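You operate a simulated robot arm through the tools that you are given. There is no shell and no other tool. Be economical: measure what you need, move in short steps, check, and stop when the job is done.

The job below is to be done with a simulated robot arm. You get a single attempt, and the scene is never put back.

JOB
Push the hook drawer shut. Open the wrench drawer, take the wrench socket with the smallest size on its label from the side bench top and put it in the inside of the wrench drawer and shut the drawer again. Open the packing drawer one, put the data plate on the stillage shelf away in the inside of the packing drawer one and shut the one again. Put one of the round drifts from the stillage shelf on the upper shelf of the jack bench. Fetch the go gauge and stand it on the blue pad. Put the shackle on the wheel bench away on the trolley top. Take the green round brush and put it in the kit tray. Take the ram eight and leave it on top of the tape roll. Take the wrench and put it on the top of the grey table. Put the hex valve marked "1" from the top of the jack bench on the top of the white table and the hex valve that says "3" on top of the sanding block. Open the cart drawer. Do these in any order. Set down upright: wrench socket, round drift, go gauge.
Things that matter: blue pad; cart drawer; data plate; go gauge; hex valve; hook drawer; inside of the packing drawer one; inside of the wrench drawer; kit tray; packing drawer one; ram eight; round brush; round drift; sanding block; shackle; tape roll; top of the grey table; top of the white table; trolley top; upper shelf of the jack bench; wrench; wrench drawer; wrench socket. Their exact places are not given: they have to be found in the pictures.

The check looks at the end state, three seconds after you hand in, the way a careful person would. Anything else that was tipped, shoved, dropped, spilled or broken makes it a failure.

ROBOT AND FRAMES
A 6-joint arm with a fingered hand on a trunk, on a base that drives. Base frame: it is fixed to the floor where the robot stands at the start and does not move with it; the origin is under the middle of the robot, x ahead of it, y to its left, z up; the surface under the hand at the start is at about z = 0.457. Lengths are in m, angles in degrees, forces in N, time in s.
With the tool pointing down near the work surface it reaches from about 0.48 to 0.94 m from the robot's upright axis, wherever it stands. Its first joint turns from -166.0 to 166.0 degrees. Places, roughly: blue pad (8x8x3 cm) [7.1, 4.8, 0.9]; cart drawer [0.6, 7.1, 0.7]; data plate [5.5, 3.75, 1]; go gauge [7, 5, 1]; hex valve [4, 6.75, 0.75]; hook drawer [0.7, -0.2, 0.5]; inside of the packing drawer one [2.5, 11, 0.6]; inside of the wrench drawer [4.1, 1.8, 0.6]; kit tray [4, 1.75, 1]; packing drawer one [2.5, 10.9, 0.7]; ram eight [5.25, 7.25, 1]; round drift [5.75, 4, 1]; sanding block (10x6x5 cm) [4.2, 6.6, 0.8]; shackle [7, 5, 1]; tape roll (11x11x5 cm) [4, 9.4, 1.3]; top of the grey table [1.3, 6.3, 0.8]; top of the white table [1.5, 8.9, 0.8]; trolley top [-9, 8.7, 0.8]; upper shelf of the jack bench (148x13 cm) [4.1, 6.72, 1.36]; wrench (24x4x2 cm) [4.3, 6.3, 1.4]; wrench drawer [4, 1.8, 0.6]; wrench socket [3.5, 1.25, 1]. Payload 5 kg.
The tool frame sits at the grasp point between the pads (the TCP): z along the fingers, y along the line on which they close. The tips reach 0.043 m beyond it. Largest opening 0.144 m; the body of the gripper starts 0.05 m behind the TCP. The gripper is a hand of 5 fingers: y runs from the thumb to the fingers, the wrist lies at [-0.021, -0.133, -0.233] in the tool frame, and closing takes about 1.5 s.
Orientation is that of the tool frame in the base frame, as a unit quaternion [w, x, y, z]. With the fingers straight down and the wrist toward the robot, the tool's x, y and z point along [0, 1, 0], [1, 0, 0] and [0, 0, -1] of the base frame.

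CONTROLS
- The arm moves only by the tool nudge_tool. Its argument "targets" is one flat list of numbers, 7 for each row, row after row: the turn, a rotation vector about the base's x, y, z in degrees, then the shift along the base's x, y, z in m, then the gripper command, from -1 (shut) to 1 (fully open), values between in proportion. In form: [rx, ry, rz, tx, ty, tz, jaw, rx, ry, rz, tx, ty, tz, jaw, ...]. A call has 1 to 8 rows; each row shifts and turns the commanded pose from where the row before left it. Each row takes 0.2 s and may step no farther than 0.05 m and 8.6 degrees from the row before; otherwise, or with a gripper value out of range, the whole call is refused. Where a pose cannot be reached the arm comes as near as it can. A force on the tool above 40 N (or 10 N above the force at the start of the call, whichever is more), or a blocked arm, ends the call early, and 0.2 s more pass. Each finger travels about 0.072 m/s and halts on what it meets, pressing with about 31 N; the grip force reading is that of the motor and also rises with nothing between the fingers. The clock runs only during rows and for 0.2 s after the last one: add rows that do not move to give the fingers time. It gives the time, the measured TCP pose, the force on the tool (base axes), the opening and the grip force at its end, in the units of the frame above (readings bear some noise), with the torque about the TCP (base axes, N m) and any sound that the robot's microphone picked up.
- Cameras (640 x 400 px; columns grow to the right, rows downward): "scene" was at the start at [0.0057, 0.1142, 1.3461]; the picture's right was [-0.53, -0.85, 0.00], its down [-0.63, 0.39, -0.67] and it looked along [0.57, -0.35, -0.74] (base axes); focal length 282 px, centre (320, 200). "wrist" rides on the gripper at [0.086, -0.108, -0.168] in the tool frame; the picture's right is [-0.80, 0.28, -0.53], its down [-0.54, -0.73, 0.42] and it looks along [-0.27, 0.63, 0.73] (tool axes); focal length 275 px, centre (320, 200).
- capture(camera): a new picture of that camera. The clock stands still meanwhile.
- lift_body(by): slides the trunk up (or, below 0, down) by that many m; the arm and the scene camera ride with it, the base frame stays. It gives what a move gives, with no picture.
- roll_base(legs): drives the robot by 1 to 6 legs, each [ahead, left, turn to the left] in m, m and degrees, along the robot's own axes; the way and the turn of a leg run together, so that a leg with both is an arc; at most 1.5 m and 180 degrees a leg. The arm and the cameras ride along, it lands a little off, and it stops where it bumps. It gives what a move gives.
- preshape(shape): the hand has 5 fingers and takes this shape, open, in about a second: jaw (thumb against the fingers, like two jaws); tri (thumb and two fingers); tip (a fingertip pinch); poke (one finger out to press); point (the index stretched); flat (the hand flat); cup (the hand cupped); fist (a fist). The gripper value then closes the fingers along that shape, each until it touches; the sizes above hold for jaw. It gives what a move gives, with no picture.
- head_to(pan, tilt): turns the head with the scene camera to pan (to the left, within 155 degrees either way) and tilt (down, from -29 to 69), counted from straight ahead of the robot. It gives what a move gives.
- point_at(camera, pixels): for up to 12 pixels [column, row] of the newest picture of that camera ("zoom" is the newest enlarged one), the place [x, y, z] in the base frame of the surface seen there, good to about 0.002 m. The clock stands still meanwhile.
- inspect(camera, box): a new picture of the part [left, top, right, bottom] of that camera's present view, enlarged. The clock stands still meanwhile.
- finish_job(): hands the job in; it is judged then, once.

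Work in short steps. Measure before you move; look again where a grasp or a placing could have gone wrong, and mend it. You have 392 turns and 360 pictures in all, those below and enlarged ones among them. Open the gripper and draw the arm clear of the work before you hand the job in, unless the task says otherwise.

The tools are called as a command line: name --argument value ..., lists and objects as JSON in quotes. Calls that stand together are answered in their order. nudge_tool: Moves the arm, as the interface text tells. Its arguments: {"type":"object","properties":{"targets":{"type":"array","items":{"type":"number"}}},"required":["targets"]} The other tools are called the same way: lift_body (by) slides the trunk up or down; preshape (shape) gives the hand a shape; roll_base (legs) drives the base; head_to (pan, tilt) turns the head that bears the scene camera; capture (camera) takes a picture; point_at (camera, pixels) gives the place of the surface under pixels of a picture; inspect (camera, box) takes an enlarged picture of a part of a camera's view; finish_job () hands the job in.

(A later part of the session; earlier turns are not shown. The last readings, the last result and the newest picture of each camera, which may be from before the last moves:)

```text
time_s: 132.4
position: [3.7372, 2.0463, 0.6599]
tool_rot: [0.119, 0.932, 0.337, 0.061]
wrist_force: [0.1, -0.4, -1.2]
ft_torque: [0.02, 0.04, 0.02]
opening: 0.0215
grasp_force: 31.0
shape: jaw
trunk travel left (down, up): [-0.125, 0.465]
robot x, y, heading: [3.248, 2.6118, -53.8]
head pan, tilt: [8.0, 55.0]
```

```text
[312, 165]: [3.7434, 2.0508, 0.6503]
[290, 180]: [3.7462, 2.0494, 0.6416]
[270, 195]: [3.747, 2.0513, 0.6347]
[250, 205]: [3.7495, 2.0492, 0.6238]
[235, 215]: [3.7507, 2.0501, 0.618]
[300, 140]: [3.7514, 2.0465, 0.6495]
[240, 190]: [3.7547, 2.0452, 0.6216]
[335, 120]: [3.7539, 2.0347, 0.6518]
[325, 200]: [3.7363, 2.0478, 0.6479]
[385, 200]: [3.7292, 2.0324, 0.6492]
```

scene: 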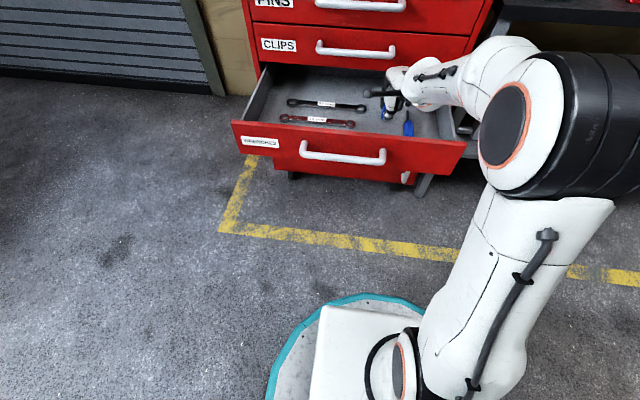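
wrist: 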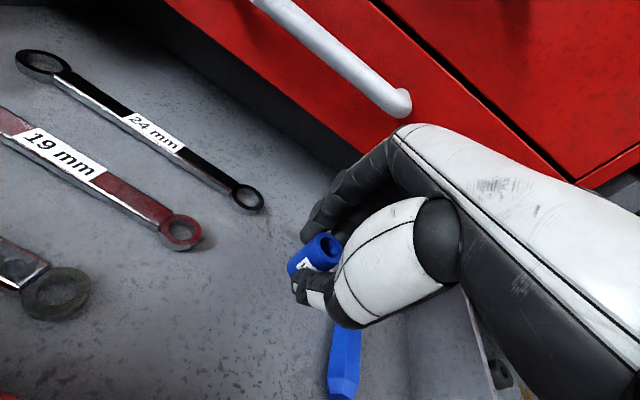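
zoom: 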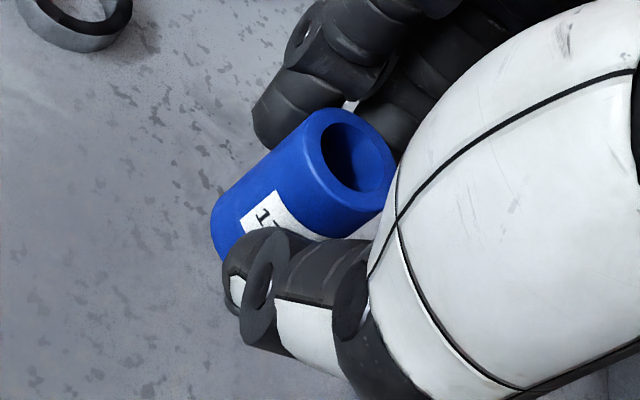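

The socket is tilted about 10° with the hand. I rotate the hand upright by 10° and lower toward the drawer floor.

nudge_tool --targets '[4.05, 2.93, 0, 0, 0, 0, -1, 4.05, 2.93, 0, 0, 0, 0, -1, 0, 0, 0, 0, 0, -0.015, -1, 0, 0, 0, 0, 0, -0.015, -1, 0, 0, 0, 0, 0, 0, -1]'

inspect --camera "wrist" --box '[260, 200, 380, 320]'

point_at --camera "zoom" --pixels '[[312, 165], [290, 180], [270, 195], [250, 205], [235, 215], [335, 120], [325, 200], [385, 200], [180, 260], [315, 125]]'

```text
time_s: 133.6
position: [3.7248, 2.0428, 0.6171]
tool_rot: [0.037, 0.94, 0.337, 0.039]
wrist_force: [0.0, 0.9, 17.2]
ft_torque: [-0.27, -0.26, 0.0]
opening: 0.0221
grasp_force: 31.3
shape: jaw
out of reach, approached as far as the arm can: row 2
trunk travel left (down, up): [-0.125, 0.465]
robot x, y, heading: [3.2464, 2.6118, -53.9]
head pan, tilt: [8.0, 55.0]
```

```text
3.33 times, centred on (320, 260) of wrist
```

zoom: 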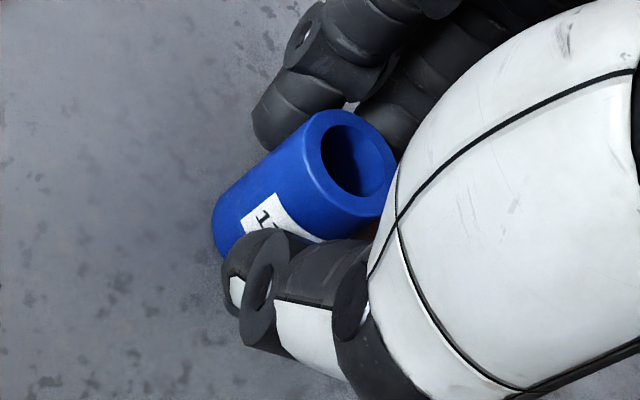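

```text
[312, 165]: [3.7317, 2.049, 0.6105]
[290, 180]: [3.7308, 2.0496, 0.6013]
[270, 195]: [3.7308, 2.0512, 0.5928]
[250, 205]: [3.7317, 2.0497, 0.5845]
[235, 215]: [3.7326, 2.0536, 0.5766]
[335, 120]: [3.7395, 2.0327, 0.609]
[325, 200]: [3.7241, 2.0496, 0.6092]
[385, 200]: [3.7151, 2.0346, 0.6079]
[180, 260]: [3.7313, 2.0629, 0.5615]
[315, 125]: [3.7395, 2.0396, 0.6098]
```

The socket is now vertical with its rim at z=0.609, standing on the floor (17 N contact). I open and retract upward.

nudge_tool --targets '[0, 0, 0, 0, 0, 0, -0.8, 0, 0, 0, 0, 0, 0, -0.5, 0, 0, 0, 0, 0, 0, -0.2, 0, 0, 0, 0, 0, 0, -0.1, 0, 0, 0, 0, 0, 0, -0.1, 0, 0, 0, 0, 0, 0.03, -0.1, 0, 0, 0, 0, 0, 0.03, -0.1]'

lift_body --by 0.25

capture --camera "wrist"

```text
time_s: 135.2
position: [3.7191, 2.0426, 0.6685]
tool_rot: [0.036, 0.938, 0.342, 0.041]
wrist_force: [-0.1, -0.4, -0.6]
ft_torque: [0.0, 0.02, 0.0]
opening: 0.0644
grasp_force: 0.0
shape: jaw
out of reach, approached as far as the arm can: row 7
trunk travel left (down, up): [-0.125, 0.465]
robot x, y, heading: [3.2482, 2.6105, -53.8]
head pan, tilt: [8.0, 55.0]
```

```text
time_s: 137.8
position: [3.7192, 2.0419, 0.9174]
tool_rot: [0.035, 0.938, 0.342, 0.04]
wrist_force: [-0.4, 0.0, -0.4]
ft_torque: [-0.02, -0.02, 0.0]
opening: 0.0646
grasp_force: 0.0
shape: jaw
trunk travel left (down, up): [-0.375, 0.215]
robot x, y, heading: [3.2473, 2.6094, -53.8]
head pan, tilt: [8.0, 55.0]
```

```text
296 pictures are left
```

wrist: 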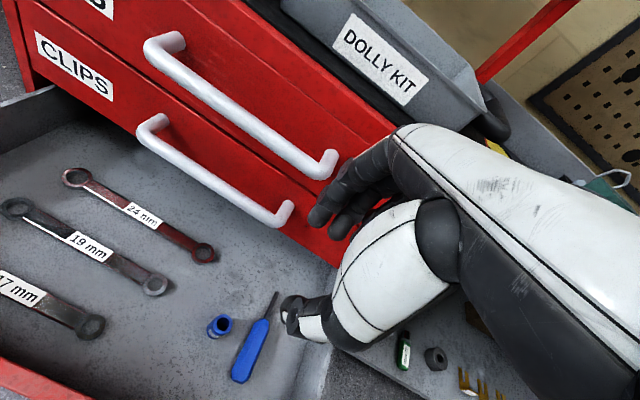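

The socket stands upright in the drawer. I bring the closed hand in front of the handle (p≈0.28, l≈4.34) and lower it to push the drawer shut slowly.

nudge_tool --targets '[0, 0, 0, -0.0069, 0.0465, 0, -1, 0, 0, 0, -0.0069, 0.0465, 0, -1, 0, 0, 0, -0.0069, 0.0465, 0, -1, 0, 0, 0, -0.0069, 0.0465, 0, -1, 0, 0, 0, -0.0069, 0.0465, 0, -1, 0, 0, 0, -0.0069, 0.0465, 0, -1, 0, 0, 0, 0, 0, 0, -1]'

lift_body --by -0.27

capture --camera "scene"

```text
time_s: 139.4
position: [3.6069, 2.2621, 0.8633]
tool_rot: [0.031, 0.936, 0.347, 0.052]
wrist_force: [-0.4, -0.1, 0.4]
ft_torque: [0.0, -0.02, -0.05]
opening: 0.0
grasp_force: 31.5
shape: jaw
out of reach, approached as far as the arm can: row 1, 2, 3, 4, 5, 6
trunk travel left (down, up): [-0.375, 0.215]
robot x, y, heading: [3.2456, 2.6128, -54.0]
head pan, tilt: [8.0, 55.0]
```

```text
time_s: 142.1
position: [3.6078, 2.2613, 0.5939]
tool_rot: [0.031, 0.936, 0.346, 0.052]
wrist_force: [1.4, 0.7, -0.4]
ft_torque: [-0.01, 0.0, 0.01]
opening: 0.0
grasp_force: 31.1
shape: jaw
trunk travel left (down, up): [-0.105, 0.485]
robot x, y, heading: [3.2493, 2.608, -53.8]
head pan, tilt: [8.0, 55.0]
```

```text
295 pictures are left
```

scene: 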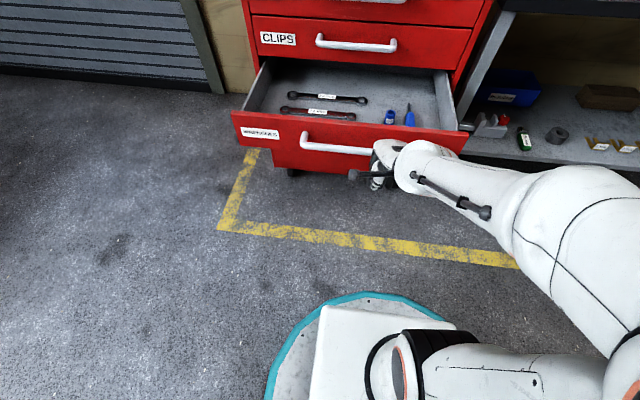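

I shift the base 9 cm left so the fingers meet the middle of the handle, then push slowly.

roll_base --legs '[[0, 0.09, 0]]'

nudge_tool --targets '[0, 0, 0, 0.0094, -0.013, 0.005, -1, 0, 0, 0, 0.0094, -0.013, 0.005, -1, 0, 0, 0, 0.0094, -0.013, 0.005, -1, 0, 0, 0, 0.0094, -0.013, 0.005, -1, 0, 0, 0, 0.0094, -0.013, 0, -1, 0, 0, 0, 0.0094, -0.013, 0, -1, 0, 0, 0, 0.0094, -0.013, 0, -1, 0, 0, 0, 0.0094, -0.013, 0, -1]'

nudge_tool --targets '[0, 0, 0, 0.0106, -0.0146, 0, -1, 0, 0, 0, 0.0106, -0.0146, 0, -1, 0, 0, 0, 0.0106, -0.0146, 0, -1, 0, 0, 0, 0.0106, -0.0146, 0, -1, 0, 0, 0, 0.0106, -0.0146, 0, -1, 0, 0, 0, 0.0106, -0.0146, 0, -1, 0, 0, 0, 0.0106, -0.0146, 0, -1, 0, 0, 0, 0.0106, -0.0146, 0, -1]'

capture --camera "scene"

```text
time_s: 143.2
position: [3.6787, 2.3131, 0.5943]
tool_rot: [0.031, 0.936, 0.347, 0.051]
wrist_force: [-2.0, 1.7, -0.7]
ft_torque: [0.0, -0.02, -0.1]
opening: 0.0
grasp_force: 31.4
shape: jaw
trunk travel left (down, up): [-0.105, 0.485]
robot x, y, heading: [3.3157, 2.66, -53.9]
head pan, tilt: [8.0, 55.0]
```

```text
time_s: 145.0
position: [3.7538, 2.2083, 0.6129]
tool_rot: [0.032, 0.936, 0.347, 0.051]
wrist_force: [-0.4, 0.7, 0.4]
ft_torque: [-0.05, 0.02, 0.01]
opening: 0.0
grasp_force: 30.8
shape: jaw
trunk travel left (down, up): [-0.105, 0.485]
robot x, y, heading: [3.3236, 2.6611, -54.1]
head pan, tilt: [8.0, 55.0]
```

```text
time_s: 146.8
position: [3.8388, 2.0926, 0.614]
tool_rot: [0.033, 0.935, 0.349, 0.055]
wrist_force: [-1.1, 0.0, 0.5]
ft_torque: [-0.01, 0.0, 0.0]
opening: 0.0
grasp_force: 30.9
shape: jaw
trunk travel left (down, up): [-0.105, 0.485]
robot x, y, heading: [3.3187, 2.6615, -53.8]
head pan, tilt: [8.0, 55.0]
```

```text
294 pictures are left
```

scene: 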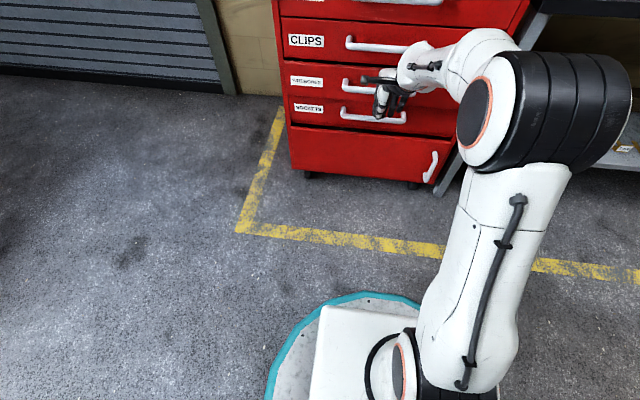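

Nearly shut. I continue with small steps until it stops.

nudge_tool --targets '[0, 0, 0, 0.007, -0.0097, 0, -1, 0, 0, 0, 0.007, -0.0097, 0, -1, 0, 0, 0, 0.007, -0.0097, 0, -1, 0, 0, 0, 0.007, -0.0097, 0, -1, 0, 0, 0, 0.007, -0.0097, 0, -1, 0, 0, 0, 0.007, -0.0097, 0, -1]'

inspect --camera "scene" --box '[270, 20, 470, 180]'

```text
time_s: 147.7
position: [3.8541, 2.0675, 0.6146]
tool_rot: [0.031, 0.933, 0.353, 0.054]
wrist_force: [-17.4, 23.5, 13.4]
ft_torque: [-0.99, -0.47, -0.48]
opening: 0.0
grasp_force: 30.4
shape: jaw
out of reach, approached as far as the arm can: row 3, 4
trunk travel left (down, up): [-0.105, 0.485]
robot x, y, heading: [3.3175, 2.6623, -53.6]
head pan, tilt: [8.0, 55.0]
stopped in row 4: the force on the tool passed its limit at 49 N (the readings are from after the stop); the commanded pose is now the measured one
```

```text
2.50 times, centred on (370, 100) of scene
```

zoom: 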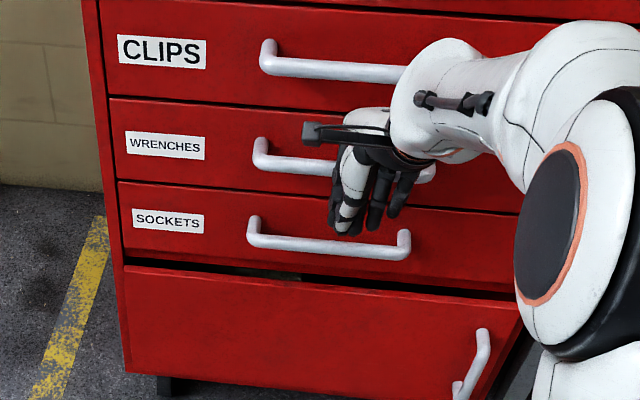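

point_at --camera "zoom" --pixels '[[220, 175], [220, 145], [230, 85], [230, 245], [500, 185], [470, 110], [255, 152], [265, 55], [250, 230]]'

```text
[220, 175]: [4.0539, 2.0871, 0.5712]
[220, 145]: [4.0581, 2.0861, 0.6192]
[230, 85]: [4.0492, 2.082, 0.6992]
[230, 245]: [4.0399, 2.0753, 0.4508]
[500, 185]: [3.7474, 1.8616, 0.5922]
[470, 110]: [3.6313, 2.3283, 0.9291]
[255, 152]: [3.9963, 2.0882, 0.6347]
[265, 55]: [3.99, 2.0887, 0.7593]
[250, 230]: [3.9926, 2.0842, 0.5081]
```

The drawer fronts are all flush, so the wrench drawer is shut. I retreat the hand, raise it and look around for the stillage.

nudge_tool --targets '[0, 0, 0, -0.024, 0.033, 0, -1, 0, 0, 0, -0.024, 0.033, 0, -1, 0, 0, 0, -0.024, 0.033, 0, -0.5, 0, 0, 0, -0.024, 0.033, 0, 0]'

lift_body --by 0.4

head_to --pan 80 --tilt 20

capture --camera "scene"

point_at --camera "scene" --pixels '[[320, 200], [200, 200], [440, 200], [100, 200], [560, 200]]'

```text
time_s: 148.7
position: [3.7591, 2.1972, 0.6105]
tool_rot: [0.031, 0.934, 0.352, 0.055]
wrist_force: [0.6, -0.9, -1.1]
ft_torque: [0.03, 0.0, 0.09]
opening: 0.0506
grasp_force: 0.1
shape: jaw
trunk travel left (down, up): [-0.105, 0.485]
robot x, y, heading: [3.3195, 2.6666, -53.8]
head pan, tilt: [8.0, 55.0]
```

```text
time_s: 152.6
position: [3.759, 2.1968, 1.0114]
tool_rot: [0.03, 0.934, 0.353, 0.054]
wrist_force: [0.7, -0.1, 0.5]
ft_torque: [0.0, 0.0, 0.02]
opening: 0.0715
grasp_force: 0.0
shape: jaw
trunk travel left (down, up): [-0.505, 0.085]
robot x, y, heading: [3.3151, 2.663, -54.0]
head pan, tilt: [8.0, 55.0]
```

```text
time_s: 154.0
position: [3.7595, 2.197, 1.0096]
tool_rot: [0.031, 0.933, 0.354, 0.055]
wrist_force: [-0.5, 0.2, -0.1]
ft_torque: [-0.02, -0.04, 0.01]
opening: 0.0713
grasp_force: 0.1
shape: jaw
trunk travel left (down, up): [-0.505, 0.085]
robot x, y, heading: [3.3187, 2.665, -53.7]
head pan, tilt: [80.0, 20.0]
```

```text
292 pictures are left
```

scene: 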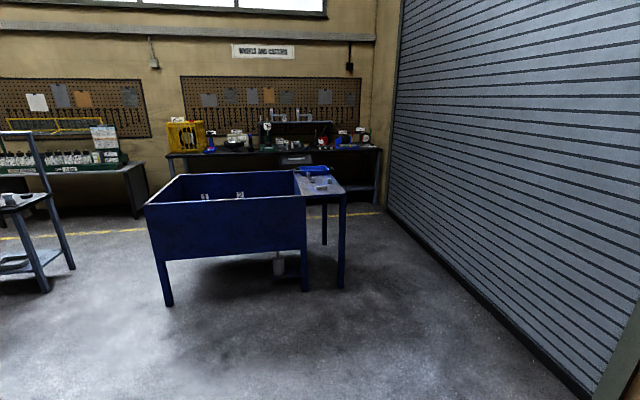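

```text
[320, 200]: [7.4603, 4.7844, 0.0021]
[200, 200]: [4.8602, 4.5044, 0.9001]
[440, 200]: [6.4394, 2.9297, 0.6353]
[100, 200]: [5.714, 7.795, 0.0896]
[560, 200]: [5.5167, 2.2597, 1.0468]
```

The blue stillage with a side shelf at pixels (295–345,170–195) is ahead. I zoom and measure it.

inspect --camera "scene" --box '[280, 155, 360, 205]'

point_at --camera "scene" --pixels '[[307, 192], [344, 188], [331, 174], [306, 197], [151, 203], [340, 285], [168, 300], [295, 172], [316, 172], [305, 285]]'

```text
8.00 times, centred on (320, 180) of scene
```

zoom: 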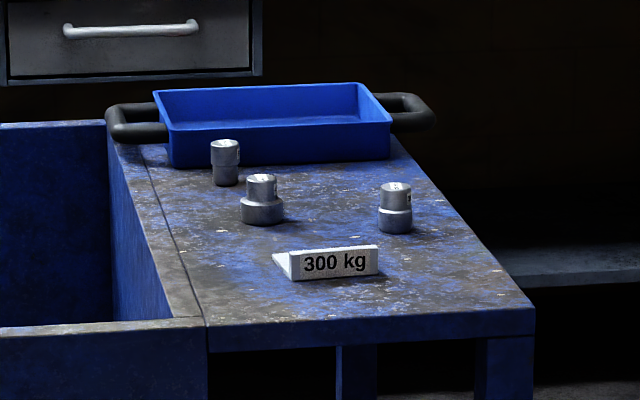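

```text
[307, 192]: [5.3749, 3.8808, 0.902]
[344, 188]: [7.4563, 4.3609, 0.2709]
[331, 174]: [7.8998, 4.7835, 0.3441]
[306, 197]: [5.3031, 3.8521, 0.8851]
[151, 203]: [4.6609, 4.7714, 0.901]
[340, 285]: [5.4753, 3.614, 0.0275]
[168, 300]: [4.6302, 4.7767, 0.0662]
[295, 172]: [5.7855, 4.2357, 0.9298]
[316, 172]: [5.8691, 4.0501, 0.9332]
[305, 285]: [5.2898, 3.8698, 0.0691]
```

The shelf's near edge runs from (5.30,3.85) to (5.475,3.61) at z≈0.88. I turn to face along +L and drive up to its near end.

roll_base --legs '[[0, 0, 89.7], [1.5, 0, 0], [0.1, -0.35, 0]]'

head_to --pan 0 --tilt 45

capture --camera "scene"

capture --camera "wrist"

```text
time_s: 167.3
position: [5.3376, 3.7108, 1.012]
tool_rot: [-0.016, 0.429, 0.901, 0.061]
wrist_force: [0.5, -0.8, 0.0]
ft_torque: [-0.02, 0.0, 0.03]
opening: 0.0717
grasp_force: 0.0
shape: jaw
trunk travel left (down, up): [-0.505, 0.085]
robot x, y, heading: [4.8482, 3.2894, 33.7]
head pan, tilt: [80.0, 20.0]
```

```text
time_s: 168.8
position: [5.3377, 3.7098, 1.0114]
tool_rot: [-0.015, 0.429, 0.901, 0.061]
wrist_force: [0.2, -0.8, -0.4]
ft_torque: [0.04, -0.03, 0.01]
opening: 0.0714
grasp_force: 0.0
shape: jaw
trunk travel left (down, up): [-0.505, 0.085]
robot x, y, heading: [4.8476, 3.2907, 33.9]
head pan, tilt: [0.0, 45.0]
```

```text
290 pictures are left
```

scene: 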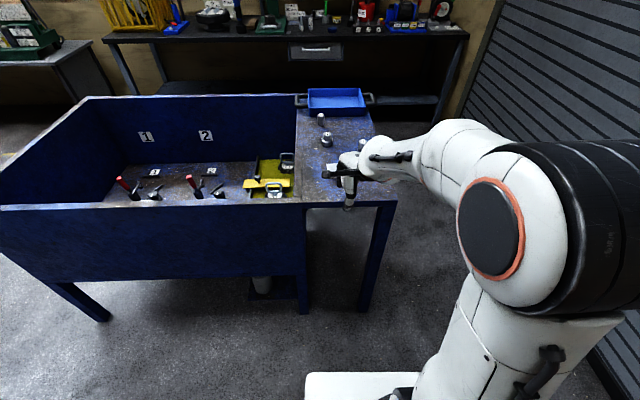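

```text
289 pictures are left
```

wrist: 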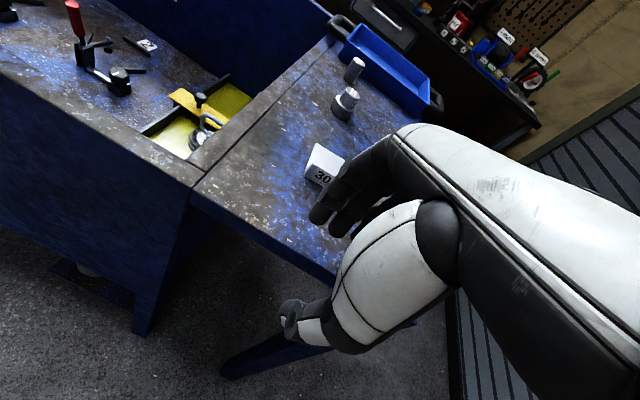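

I zoom on the shelf items from both cameras.

inspect --camera "wrist" --box '[250, 20, 450, 200]'

inspect --camera "scene" --box '[285, 80, 405, 215]'

inspect --camera "scene" --box '[100, 120, 300, 210]'

```text
2.22 times, centred on (350, 110) of wrist
```

zoom: 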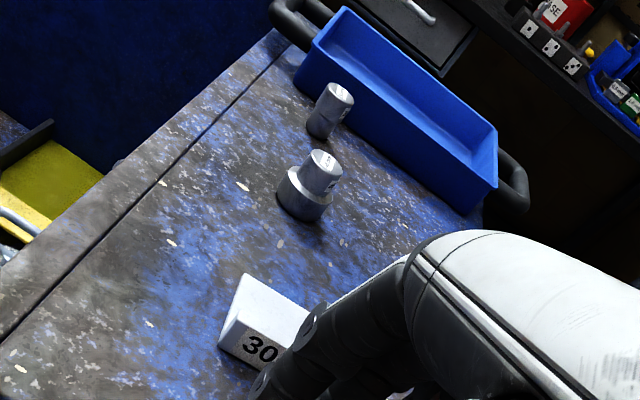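

```text
2.96 times, centred on (345, 148) of scene
```

zoom: 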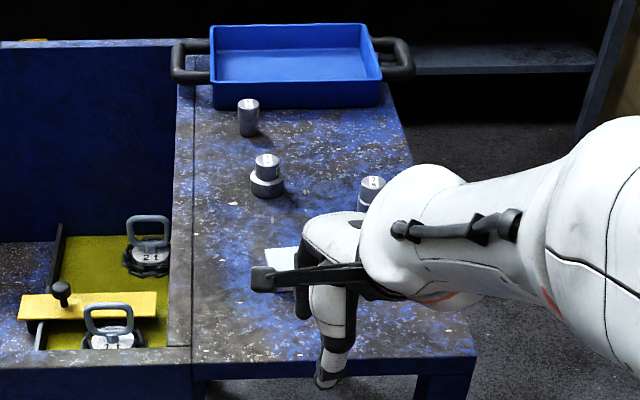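

```text
3.20 times, centred on (200, 165) of scene
```

zoom: 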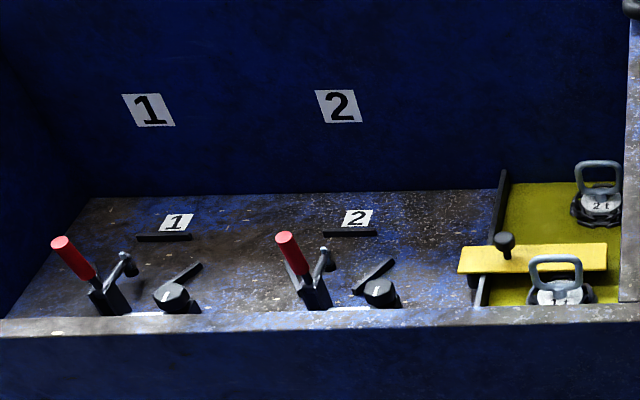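

The items at the near end are three grey drifts and the "300 kg" plate. I measure them.

point_at --camera "wrist" --pixels '[[345, 95], [342, 110], [340, 117], [354, 62], [352, 78], [322, 158], [318, 180], [300, 170], [250, 190], [345, 30], [425, 100]]'

inspect --camera "wrist" --box '[320, 50, 376, 125]'

```text
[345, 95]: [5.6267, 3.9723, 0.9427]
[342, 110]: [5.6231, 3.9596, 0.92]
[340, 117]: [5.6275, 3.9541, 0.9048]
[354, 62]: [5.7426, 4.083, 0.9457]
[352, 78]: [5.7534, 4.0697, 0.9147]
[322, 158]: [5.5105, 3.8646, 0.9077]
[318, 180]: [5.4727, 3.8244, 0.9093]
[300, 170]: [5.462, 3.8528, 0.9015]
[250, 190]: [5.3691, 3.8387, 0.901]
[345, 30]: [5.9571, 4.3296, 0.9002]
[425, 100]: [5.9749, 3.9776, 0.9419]
```

```text
5.33 times, centred on (348, 88) of wrist
```

zoom: 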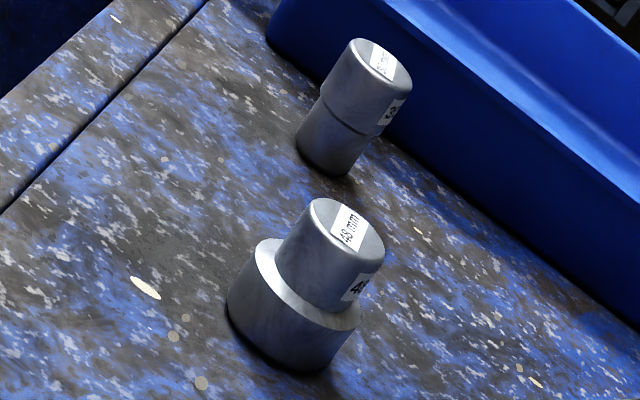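

The middle drift is a stepped 48 mm one. I move the hand to the left to see the third drift under it.

nudge_tool --targets '[0, 0, 0, -0.02, 0.03, 0.03, 0, 0, 0, 0, -0.025, 0.035, 0.02, 0, 0, 0, 0, -0.025, 0.035, 0.02, 0, 0, 0, 0, -0.025, 0.035, 0.0, 0]'

capture --camera "scene"

inspect --camera "scene" --box '[295, 90, 405, 215]'

```text
time_s: 169.8
position: [5.2943, 3.7763, 1.0107]
tool_rot: [-0.007, 0.397, 0.914, 0.088]
wrist_force: [0.7, -0.3, 0.6]
ft_torque: [0.01, 0.04, 0.04]
opening: 0.072
grasp_force: 0.0
shape: jaw
out of reach, approached as far as the arm can: row 1, 2, 3, 4
trunk travel left (down, up): [-0.505, 0.085]
robot x, y, heading: [4.85, 3.2892, 33.8]
head pan, tilt: [0.0, 45.0]
```

```text
284 pictures are left
```

scene: 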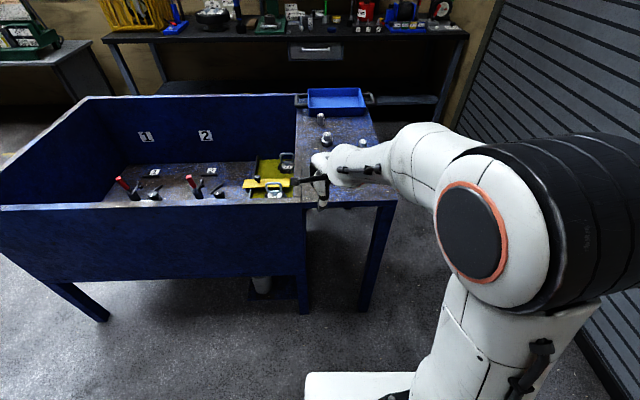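

```text
3.20 times, centred on (350, 152) of scene
```

zoom: 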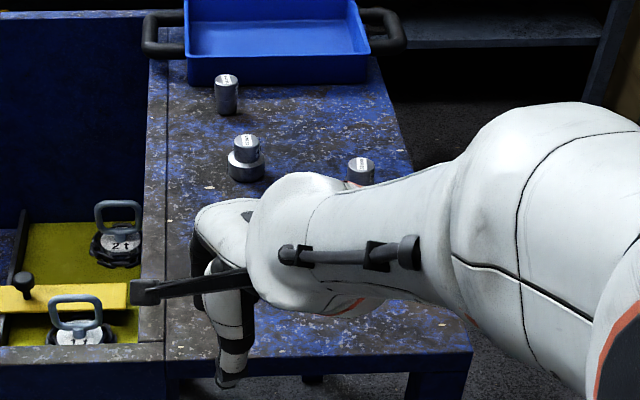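

I measure the third drift (scene ≈(363,142)) and the far one, and straighten the hand to vertical.

point_at --camera "zoom" --pixels '[[361, 163], [352, 170], [370, 170], [361, 183], [226, 79], [226, 110], [247, 142], [246, 176], [430, 200]]'

nudge_tool --targets '[-4.67, 1.94, -3.6, 0, 0, 0.01, 0, -4.67, 1.94, -3.6, 0, 0, 0.01, 0]'

```text
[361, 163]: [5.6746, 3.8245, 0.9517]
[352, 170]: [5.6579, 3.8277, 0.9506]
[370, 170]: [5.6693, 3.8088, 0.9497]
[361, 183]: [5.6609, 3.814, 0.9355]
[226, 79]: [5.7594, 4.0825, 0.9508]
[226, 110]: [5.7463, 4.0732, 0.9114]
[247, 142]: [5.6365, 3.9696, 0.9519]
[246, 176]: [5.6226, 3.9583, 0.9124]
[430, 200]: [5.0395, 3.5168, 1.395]
```

```text
time_s: 170.4
position: [5.3418, 3.7039, 0.9827]
tool_rot: [-0.016, 0.433, 0.901, 0.022]
wrist_force: [1.3, -0.3, 1.4]
ft_torque: [0.03, 0.13, 0.03]
opening: 0.0721
grasp_force: 0.0
shape: jaw
out of reach, approached as far as the arm can: row 1, 2
trunk travel left (down, up): [-0.505, 0.085]
robot x, y, heading: [4.8524, 3.2935, 33.9]
head pan, tilt: [0.0, 45.0]
```

The third drift is centred near (5.668,3.818), top at z 0.951. I raise the trunk 8 cm and drive 0.25 m closer.

lift_body --by 0.08

roll_base --legs '[[0.23, 0, 2]]'

capture --camera "wrist"

```text
time_s: 171.6
position: [5.3399, 3.7061, 1.0623]
tool_rot: [-0.015, 0.432, 0.901, 0.021]
wrist_force: [-0.1, -0.2, -0.4]
ft_torque: [0.01, -0.03, -0.01]
opening: 0.0718
grasp_force: 0.1
shape: jaw
trunk travel left (down, up): [-0.585, 0.005]
robot x, y, heading: [4.8537, 3.2883, 33.7]
head pan, tilt: [0.0, 45.0]
```

```text
time_s: 173.3
position: [5.5115, 3.8537, 1.0618]
tool_rot: [-0.016, 0.415, 0.909, 0.019]
wrist_force: [-0.6, 0.1, -0.8]
ft_torque: [-0.01, -0.03, 0.03]
opening: 0.0719
grasp_force: 0.1
shape: jaw
trunk travel left (down, up): [-0.585, 0.005]
robot x, y, heading: [5.0374, 3.4228, 36.2]
head pan, tilt: [0.0, 45.0]
```

```text
282 pictures are left
```

wrist: 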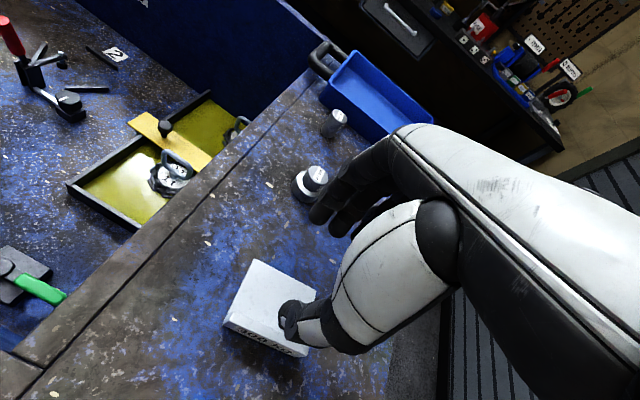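

There is a green-handled object at wrist (38,288); I zoom on it since I'm looking for the green round brush.

inspect --camera "wrist" --box '[0, 230, 130, 330]'

inspect --camera "wrist" --box '[420, 0, 600, 120]'

```text
4.00 times, centred on (65, 280) of wrist
```

zoom: 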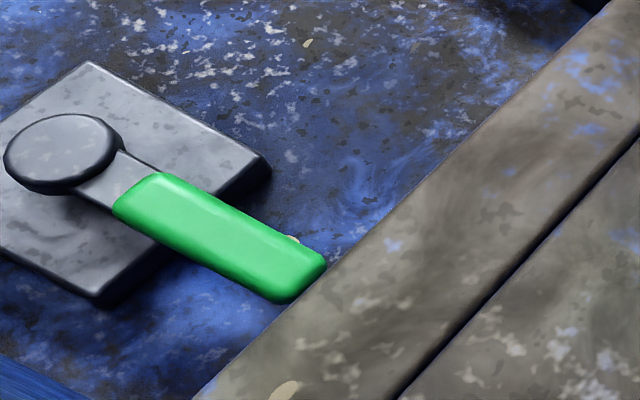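

```text
3.33 times, centred on (510, 60) of wrist
```

zoom: 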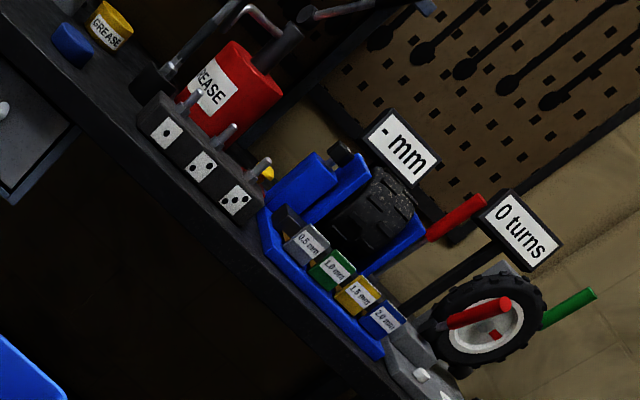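

Not a brush. I move over the third drift.

nudge_tool --targets '[0, 0, 0, 0.039, -0.009, 0, 0, 0, 0, 0, 0.039, -0.009, 0, 0, 0, 0, 0, 0.039, -0.009, 0, 0, 0, 0, 0, 0.039, -0.009, 0, 0, 0, 0, 0, 0, 0, 0, 0]'

capture --camera "wrist"

```text
time_s: 174.5
position: [5.6651, 3.8177, 1.0609]
tool_rot: [-0.016, 0.416, 0.909, 0.021]
wrist_force: [0.1, -0.1, 0.1]
ft_torque: [0.0, 0.0, 0.02]
opening: 0.0721
grasp_force: 0.1
shape: jaw
trunk travel left (down, up): [-0.585, 0.005]
robot x, y, heading: [5.0369, 3.4189, 36.2]
head pan, tilt: [0.0, 45.0]
```

```text
279 pictures are left
```

wrist: 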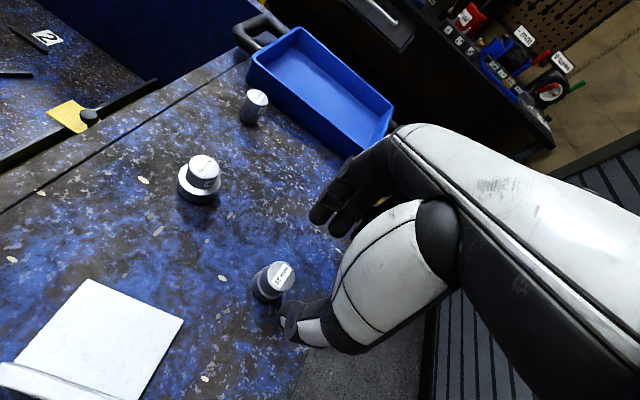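

The drift lies exactly where the closing line will be (predicted (267,283), seen (272,281)). I lower to z≈0.95 and close.

nudge_tool --targets '[0, 0, 0, 0, 0, -0.035, 0, 0, 0, 0, 0, 0, -0.035, 0, 0, 0, 0, 0, 0, -0.025, 0, 0, 0, 0, 0, 0, -0.015, 0, 0, 0, 0, 0, 0, 0, 0]'

capture --camera "wrist"

nudge_tool --targets '[0, 0, 0, 0, 0, 0, -0.3, 0, 0, 0, 0, 0, 0, -0.5, 0, 0, 0, 0, 0, 0, -0.7, 0, 0, 0, 0, 0, 0, -0.9, 0, 0, 0, 0, 0, 0, -1, 0, 0, 0, 0, 0, 0, -1, 0, 0, 0, 0, 0, 0, -1]'

capture --camera "wrist"

```text
time_s: 175.7
position: [5.6669, 3.8179, 0.9519]
tool_rot: [-0.015, 0.415, 0.91, 0.021]
wrist_force: [-0.3, 0.5, -0.6]
ft_torque: [0.0, -0.02, 0.01]
opening: 0.0721
grasp_force: 0.0
shape: jaw
trunk travel left (down, up): [-0.585, 0.005]
robot x, y, heading: [5.0387, 3.4225, 35.7]
head pan, tilt: [0.0, 45.0]
```

```text
278 pictures are left
```

wrist: 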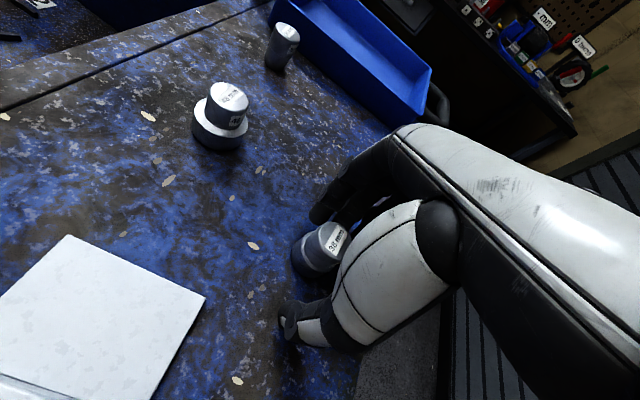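

```text
time_s: 177.3
position: [5.6672, 3.8184, 0.951]
tool_rot: [-0.016, 0.415, 0.909, 0.021]
wrist_force: [-0.2, -0.9, 0.4]
ft_torque: [0.01, 0.03, 0.01]
opening: 0.0296
grasp_force: 31.2
shape: jaw
trunk travel left (down, up): [-0.585, 0.005]
robot x, y, heading: [5.0415, 3.422, 36.0]
head pan, tilt: [0.0, 45.0]
```

```text
277 pictures are left
```

wrist: 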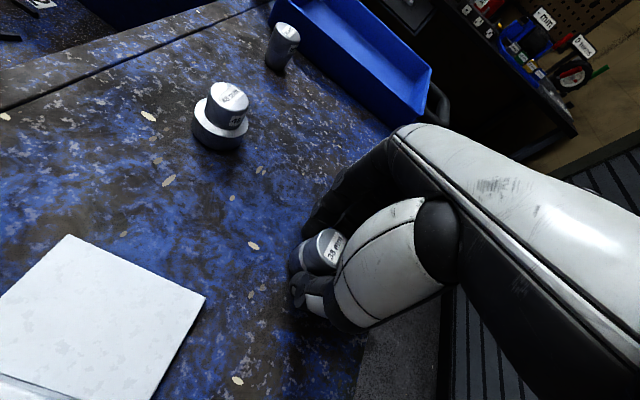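

The 38 mm drift is gripped. I lift it, back away and look toward the jack bench.

nudge_tool --targets '[0, 0, 0, 0, 0, 0.03, -1, 0, 0, 0, 0, 0, 0.04, -1, 0, 0, 0, 0, 0, 0.04, -1, 0, 0, 0, -0.03, -0.02, 0.0, -1, 0, 0, 0, -0.03, -0.02, 0.0, -1]'

roll_base --legs '[[-0.9, 0, 0], [0, 0, 54]]'

head_to --pan 20 --tilt 20

capture --camera "scene"

point_at --camera "scene" --pixels '[[320, 200], [320, 260], [400, 260], [200, 230], [100, 260], [320, 150], [250, 180]]'

```text
time_s: 178.5
position: [5.6061, 3.7757, 1.0618]
tool_rot: [-0.016, 0.415, 0.909, 0.022]
wrist_force: [0.5, 1.4, -4.5]
ft_torque: [0.0, -0.03, -0.01]
opening: 0.0294
grasp_force: 30.7
shape: jaw
trunk travel left (down, up): [-0.585, 0.005]
robot x, y, heading: [5.0371, 3.4185, 35.9]
head pan, tilt: [0.0, 45.0]
```

```text
time_s: 185.7
position: [4.3463, 3.561, 1.0617]
tool_rot: [-0.023, -0.048, 0.999, 0.011]
wrist_force: [0.2, -0.6, -4.7]
ft_torque: [0.0, -0.01, 0.0]
opening: 0.0289
grasp_force: 31.0
shape: jaw
trunk travel left (down, up): [-0.585, 0.005]
robot x, y, heading: [4.307, 2.8916, 90.9]
head pan, tilt: [0.0, 45.0]
```

```text
time_s: 186.6
position: [4.3475, 3.5611, 1.062]
tool_rot: [-0.023, -0.049, 0.998, 0.01]
wrist_force: [0.2, 0.3, -3.5]
ft_torque: [-0.01, 0.0, 0.0]
opening: 0.0291
grasp_force: 30.6
shape: jaw
trunk travel left (down, up): [-0.585, 0.005]
robot x, y, heading: [4.3095, 2.8915, 90.7]
head pan, tilt: [20.0, 20.0]
```

```text
276 pictures are left
```

scene: 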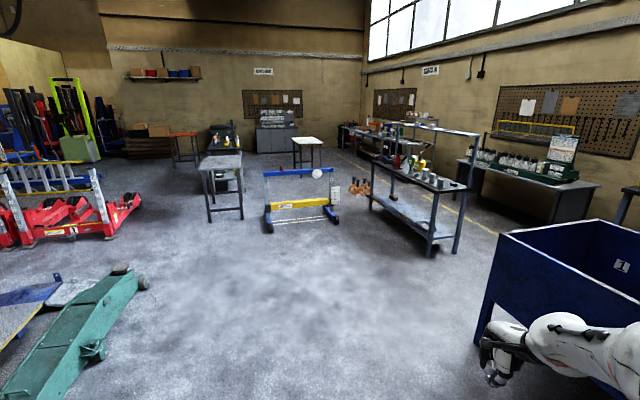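

```text
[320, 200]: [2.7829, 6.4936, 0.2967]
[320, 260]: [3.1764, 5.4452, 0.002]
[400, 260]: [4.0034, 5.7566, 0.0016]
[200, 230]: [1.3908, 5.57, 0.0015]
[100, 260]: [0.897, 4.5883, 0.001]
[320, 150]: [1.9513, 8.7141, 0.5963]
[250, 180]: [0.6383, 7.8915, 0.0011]
```

The jack bench with its upper shelf is at pixels (370–480,120–250). I measure its geometry and zoom on it.

inspect --camera "scene" --box '[360, 110, 490, 260]'

point_at --camera "scene" --pixels '[[368, 166], [430, 195], [468, 188], [475, 135], [389, 122], [430, 240], [455, 252], [371, 205], [210, 170], [243, 170], [239, 152], [301, 140]]'

```text
2.67 times, centred on (425, 185) of scene
```

zoom: 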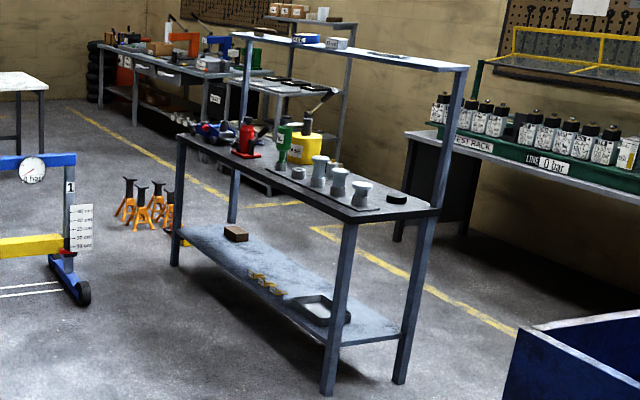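

```text
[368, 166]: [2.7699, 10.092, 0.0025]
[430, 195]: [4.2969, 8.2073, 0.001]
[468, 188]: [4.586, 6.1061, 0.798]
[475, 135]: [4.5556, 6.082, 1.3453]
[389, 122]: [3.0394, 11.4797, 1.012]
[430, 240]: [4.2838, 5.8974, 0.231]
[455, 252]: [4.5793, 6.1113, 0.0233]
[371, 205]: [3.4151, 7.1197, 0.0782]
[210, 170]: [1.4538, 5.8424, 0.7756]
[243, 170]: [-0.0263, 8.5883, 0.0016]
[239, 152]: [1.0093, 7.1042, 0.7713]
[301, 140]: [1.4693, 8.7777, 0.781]
```

The bench's long side faces me along +L; its upper shelf is at l≈7.26, z 1.36. I drive toward its front in stages.

roll_base --legs '[[1.45, 0.42, 0], [1.0, 0.4, 0], [0, 0, -54.8], [0, 0.62, 0]]'

head_to --pan 5 --tilt 15

capture --camera "scene"

```text
refused: leg 1 is longer than a leg can be; nothing moved
```

```text
time_s: 187.3
position: [4.3466, 3.5604, 1.06]
tool_rot: [-0.023, -0.05, 0.998, 0.01]
wrist_force: [0.1, 0.1, -4.4]
ft_torque: [-0.04, 0.01, 0.01]
opening: 0.029
grasp_force: 30.8
shape: jaw
trunk travel left (down, up): [-0.585, 0.005]
robot x, y, heading: [4.3134, 2.8905, 90.5]
head pan, tilt: [5.0, 15.0]
```

```text
274 pictures are left
```

scene: 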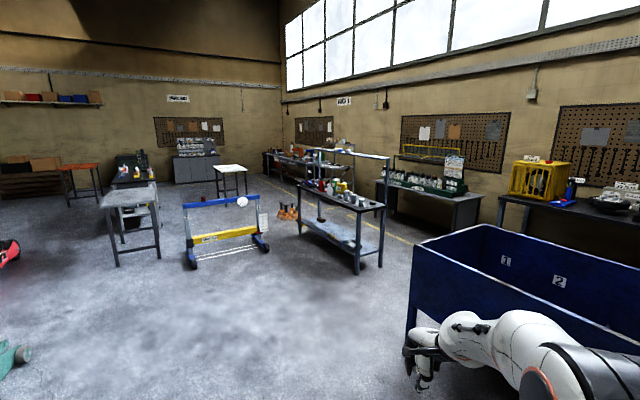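

One leg was too long; I split it up.

roll_base --legs '[[1.3, 0.35, 0], [1.15, 0.42, 0], [0, 0, -54.6], [0, 0.45, 0]]'

head_to --pan 0 --tilt 20

capture --camera "scene"

```text
time_s: 204.6
position: [3.7535, 6.0617, 1.0617]
tool_rot: [-0.016, 0.392, 0.92, 0.018]
wrist_force: [-0.2, 0.1, -5.3]
ft_torque: [-0.04, 0.02, 0.0]
opening: 0.0291
grasp_force: 31.0
shape: jaw
trunk travel left (down, up): [-0.585, 0.005]
robot x, y, heading: [3.2005, 5.6788, 38.9]
head pan, tilt: [5.0, 15.0]
```

```text
time_s: 205.2
position: [3.753, 6.0616, 1.0608]
tool_rot: [-0.017, 0.393, 0.919, 0.019]
wrist_force: [0.0, -0.4, -4.6]
ft_torque: [-0.02, 0.06, 0.01]
opening: 0.0288
grasp_force: 30.9
shape: jaw
trunk travel left (down, up): [-0.585, 0.005]
robot x, y, heading: [3.2058, 5.6772, 39.0]
head pan, tilt: [0.0, 20.0]
```

```text
273 pictures are left
```

scene: 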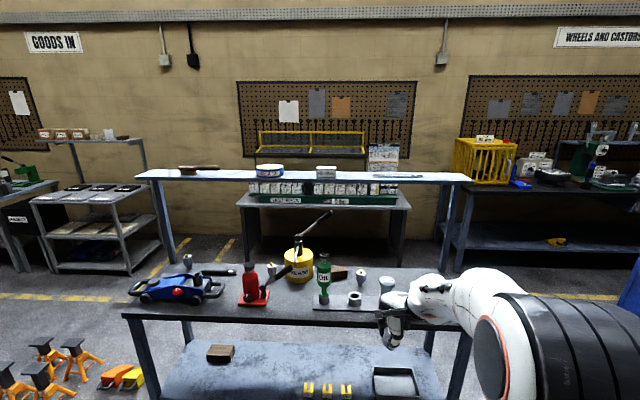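

The jack bench is now right ahead. I zoom on the upper shelf and the bench top.

inspect --camera "scene" --box '[130, 150, 480, 200]'

inspect --camera "scene" --box '[120, 200, 460, 330]'

point_at --camera "scene" --pixels '[[140, 174], [465, 178], [300, 175], [360, 178], [400, 176], [440, 178], [362, 181], [325, 176], [270, 176], [150, 315], [440, 322], [430, 180]]'

```text
1.83 times, centred on (305, 175) of scene
```

zoom: 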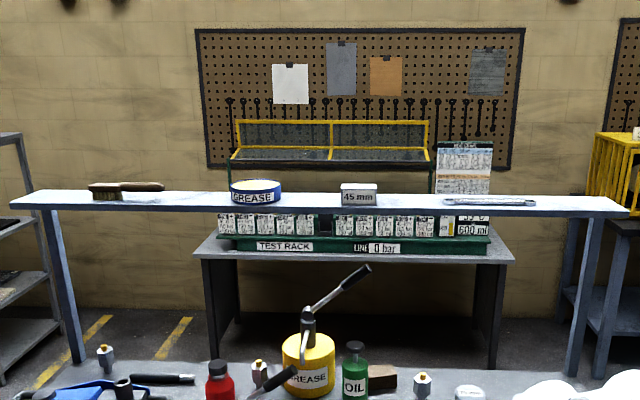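

```text
1.88 times, centred on (290, 265) of scene
```

zoom: 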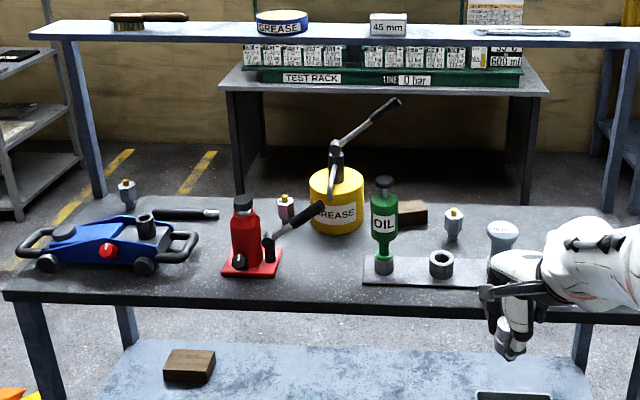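

```text
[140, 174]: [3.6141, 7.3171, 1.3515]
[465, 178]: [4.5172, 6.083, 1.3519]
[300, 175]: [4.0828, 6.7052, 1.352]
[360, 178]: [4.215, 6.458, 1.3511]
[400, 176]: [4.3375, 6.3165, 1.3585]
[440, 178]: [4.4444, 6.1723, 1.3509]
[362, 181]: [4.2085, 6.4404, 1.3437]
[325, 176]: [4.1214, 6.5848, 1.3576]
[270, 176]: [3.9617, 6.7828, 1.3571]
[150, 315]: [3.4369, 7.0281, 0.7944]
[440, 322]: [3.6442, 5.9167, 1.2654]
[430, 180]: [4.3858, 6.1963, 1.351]
```

Shelf top is z=1.352; there is a free stretch at its right end around (4.479,6.165). I raise the hand to about z 1.45.

nudge_tool --targets '[0, 0, 0, 0, 0, 0.048, -1, 0, 0, 0, 0, 0, 0.048, -1, 0, 0, 0, 0, 0, 0.048, -1, 0, 0, 0, 0, 0, 0.048, -1, 0, 0, 0, 0, 0, 0.048, -1, 0, 0, 0, 0, 0, 0.048, -1, 0, 0, 0, 0, 0, 0.048, -1, 0, 0, 0, 0, 0, 0.048, -1]'

capture --camera "scene"

```text
time_s: 207.0
position: [3.7683, 5.9971, 1.3865]
tool_rot: [-0.013, 0.383, 0.923, 0.027]
wrist_force: [-0.1, 0.8, -5.3]
ft_torque: [-0.05, 0.01, -0.05]
opening: 0.0289
grasp_force: 30.6
shape: jaw
out of reach, approached as far as the arm can: row 5, 6, 7, 8
trunk travel left (down, up): [-0.585, 0.005]
robot x, y, heading: [3.2006, 5.6757, 38.6]
head pan, tilt: [0.0, 20.0]
```

```text
270 pictures are left
```

scene: 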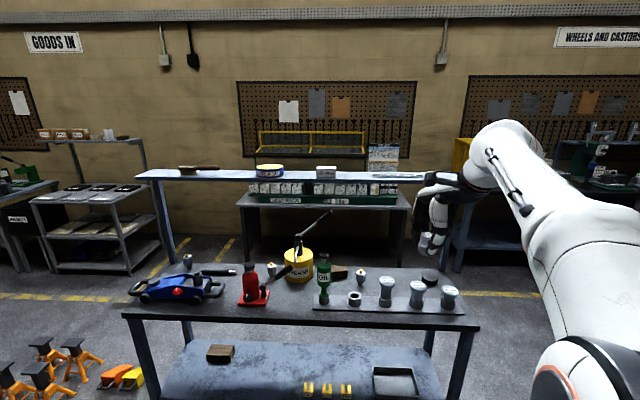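

Reach stopped at z 1.387. I try pulling in slightly while raising.

nudge_tool --targets '[0, 0, 0, -0.03, -0.01, 0.03, -1, 0, 0, 0, -0.03, -0.01, 0.03, -1, 0, 0, 0, -0.03, -0.01, 0.03, -1, 0, 0, 0, 0, 0, 0, -1]'

```text
time_s: 208.0
position: [3.6921, 5.9238, 1.4281]
tool_rot: [-0.015, 0.388, 0.921, 0.023]
wrist_force: [0.0, -0.7, -5.3]
ft_torque: [0.0, 0.02, 0.04]
opening: 0.0286
grasp_force: 31.3
shape: jaw
out of reach, approached as far as the arm can: row 1, 2, 3
trunk travel left (down, up): [-0.585, 0.005]
robot x, y, heading: [3.2072, 5.6804, 38.8]
head pan, tilt: [0.0, 20.0]
```

From the front, vertical placing on the shelf would be just out of reach; from the back I can stand closer. I measure the aisle behind the bench.

point_at --camera "scene" --pixels '[[242, 207], [405, 208], [320, 208], [395, 255], [250, 245], [452, 240], [500, 236], [300, 203], [480, 322], [440, 150]]'

inspect --camera "scene" --box '[230, 180, 420, 280]'

```text
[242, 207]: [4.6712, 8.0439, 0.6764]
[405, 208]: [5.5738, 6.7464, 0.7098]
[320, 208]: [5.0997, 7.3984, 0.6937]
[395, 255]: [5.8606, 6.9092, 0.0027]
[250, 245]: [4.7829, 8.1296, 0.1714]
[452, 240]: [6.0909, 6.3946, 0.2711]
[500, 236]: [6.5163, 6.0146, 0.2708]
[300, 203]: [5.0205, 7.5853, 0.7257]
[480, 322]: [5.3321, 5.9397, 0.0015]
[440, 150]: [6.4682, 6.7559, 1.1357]
```

```text
3.37 times, centred on (325, 230) of scene
```

zoom: 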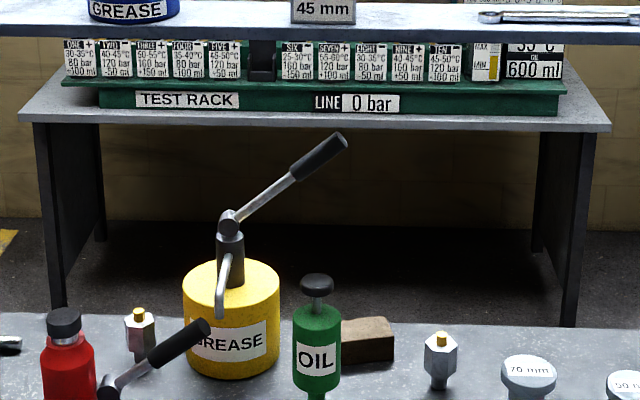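

The aisle behind is 1.16 m wide. I drive round the bench's near end, turn about, and come up behind the upper shelf.

roll_base --legs '[[0, 0, -2.9], [0, -1.02, 0], [1.4, 0, 0], [0.6, 0, 0], [0, 0, 179.9]]'

head_to --pan -20 --tilt 30

capture --camera "scene"

```text
time_s: 230.6
position: [4.9014, 5.8188, 1.4302]
tool_rot: [0.023, 0.912, -0.409, 0.014]
wrist_force: [-0.3, -0.2, -4.9]
ft_torque: [0.0, -0.04, 0.01]
opening: 0.0287
grasp_force: 31.4
shape: jaw
trunk travel left (down, up): [-0.585, 0.005]
robot x, y, heading: [5.4009, 6.0438, -143.9]
head pan, tilt: [0.0, 20.0]
```

```text
time_s: 231.4
position: [4.8996, 5.8205, 1.4296]
tool_rot: [0.024, 0.912, -0.409, 0.015]
wrist_force: [0.5, -0.8, -4.8]
ft_torque: [0.05, -0.01, -0.04]
opening: 0.0288
grasp_force: 30.7
shape: jaw
trunk travel left (down, up): [-0.585, 0.005]
robot x, y, heading: [5.3972, 6.0483, -143.5]
head pan, tilt: [-20.0, 30.0]
```

```text
268 pictures are left
```

scene: 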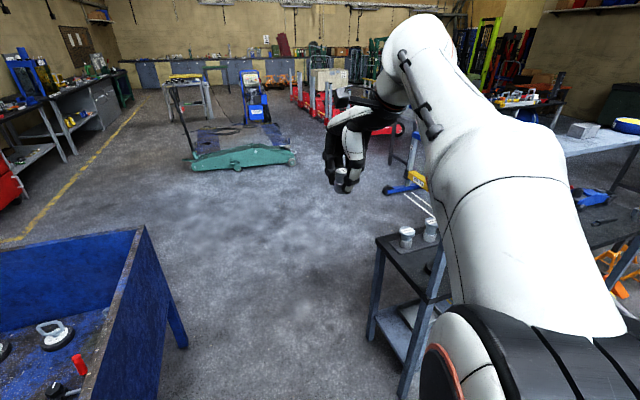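

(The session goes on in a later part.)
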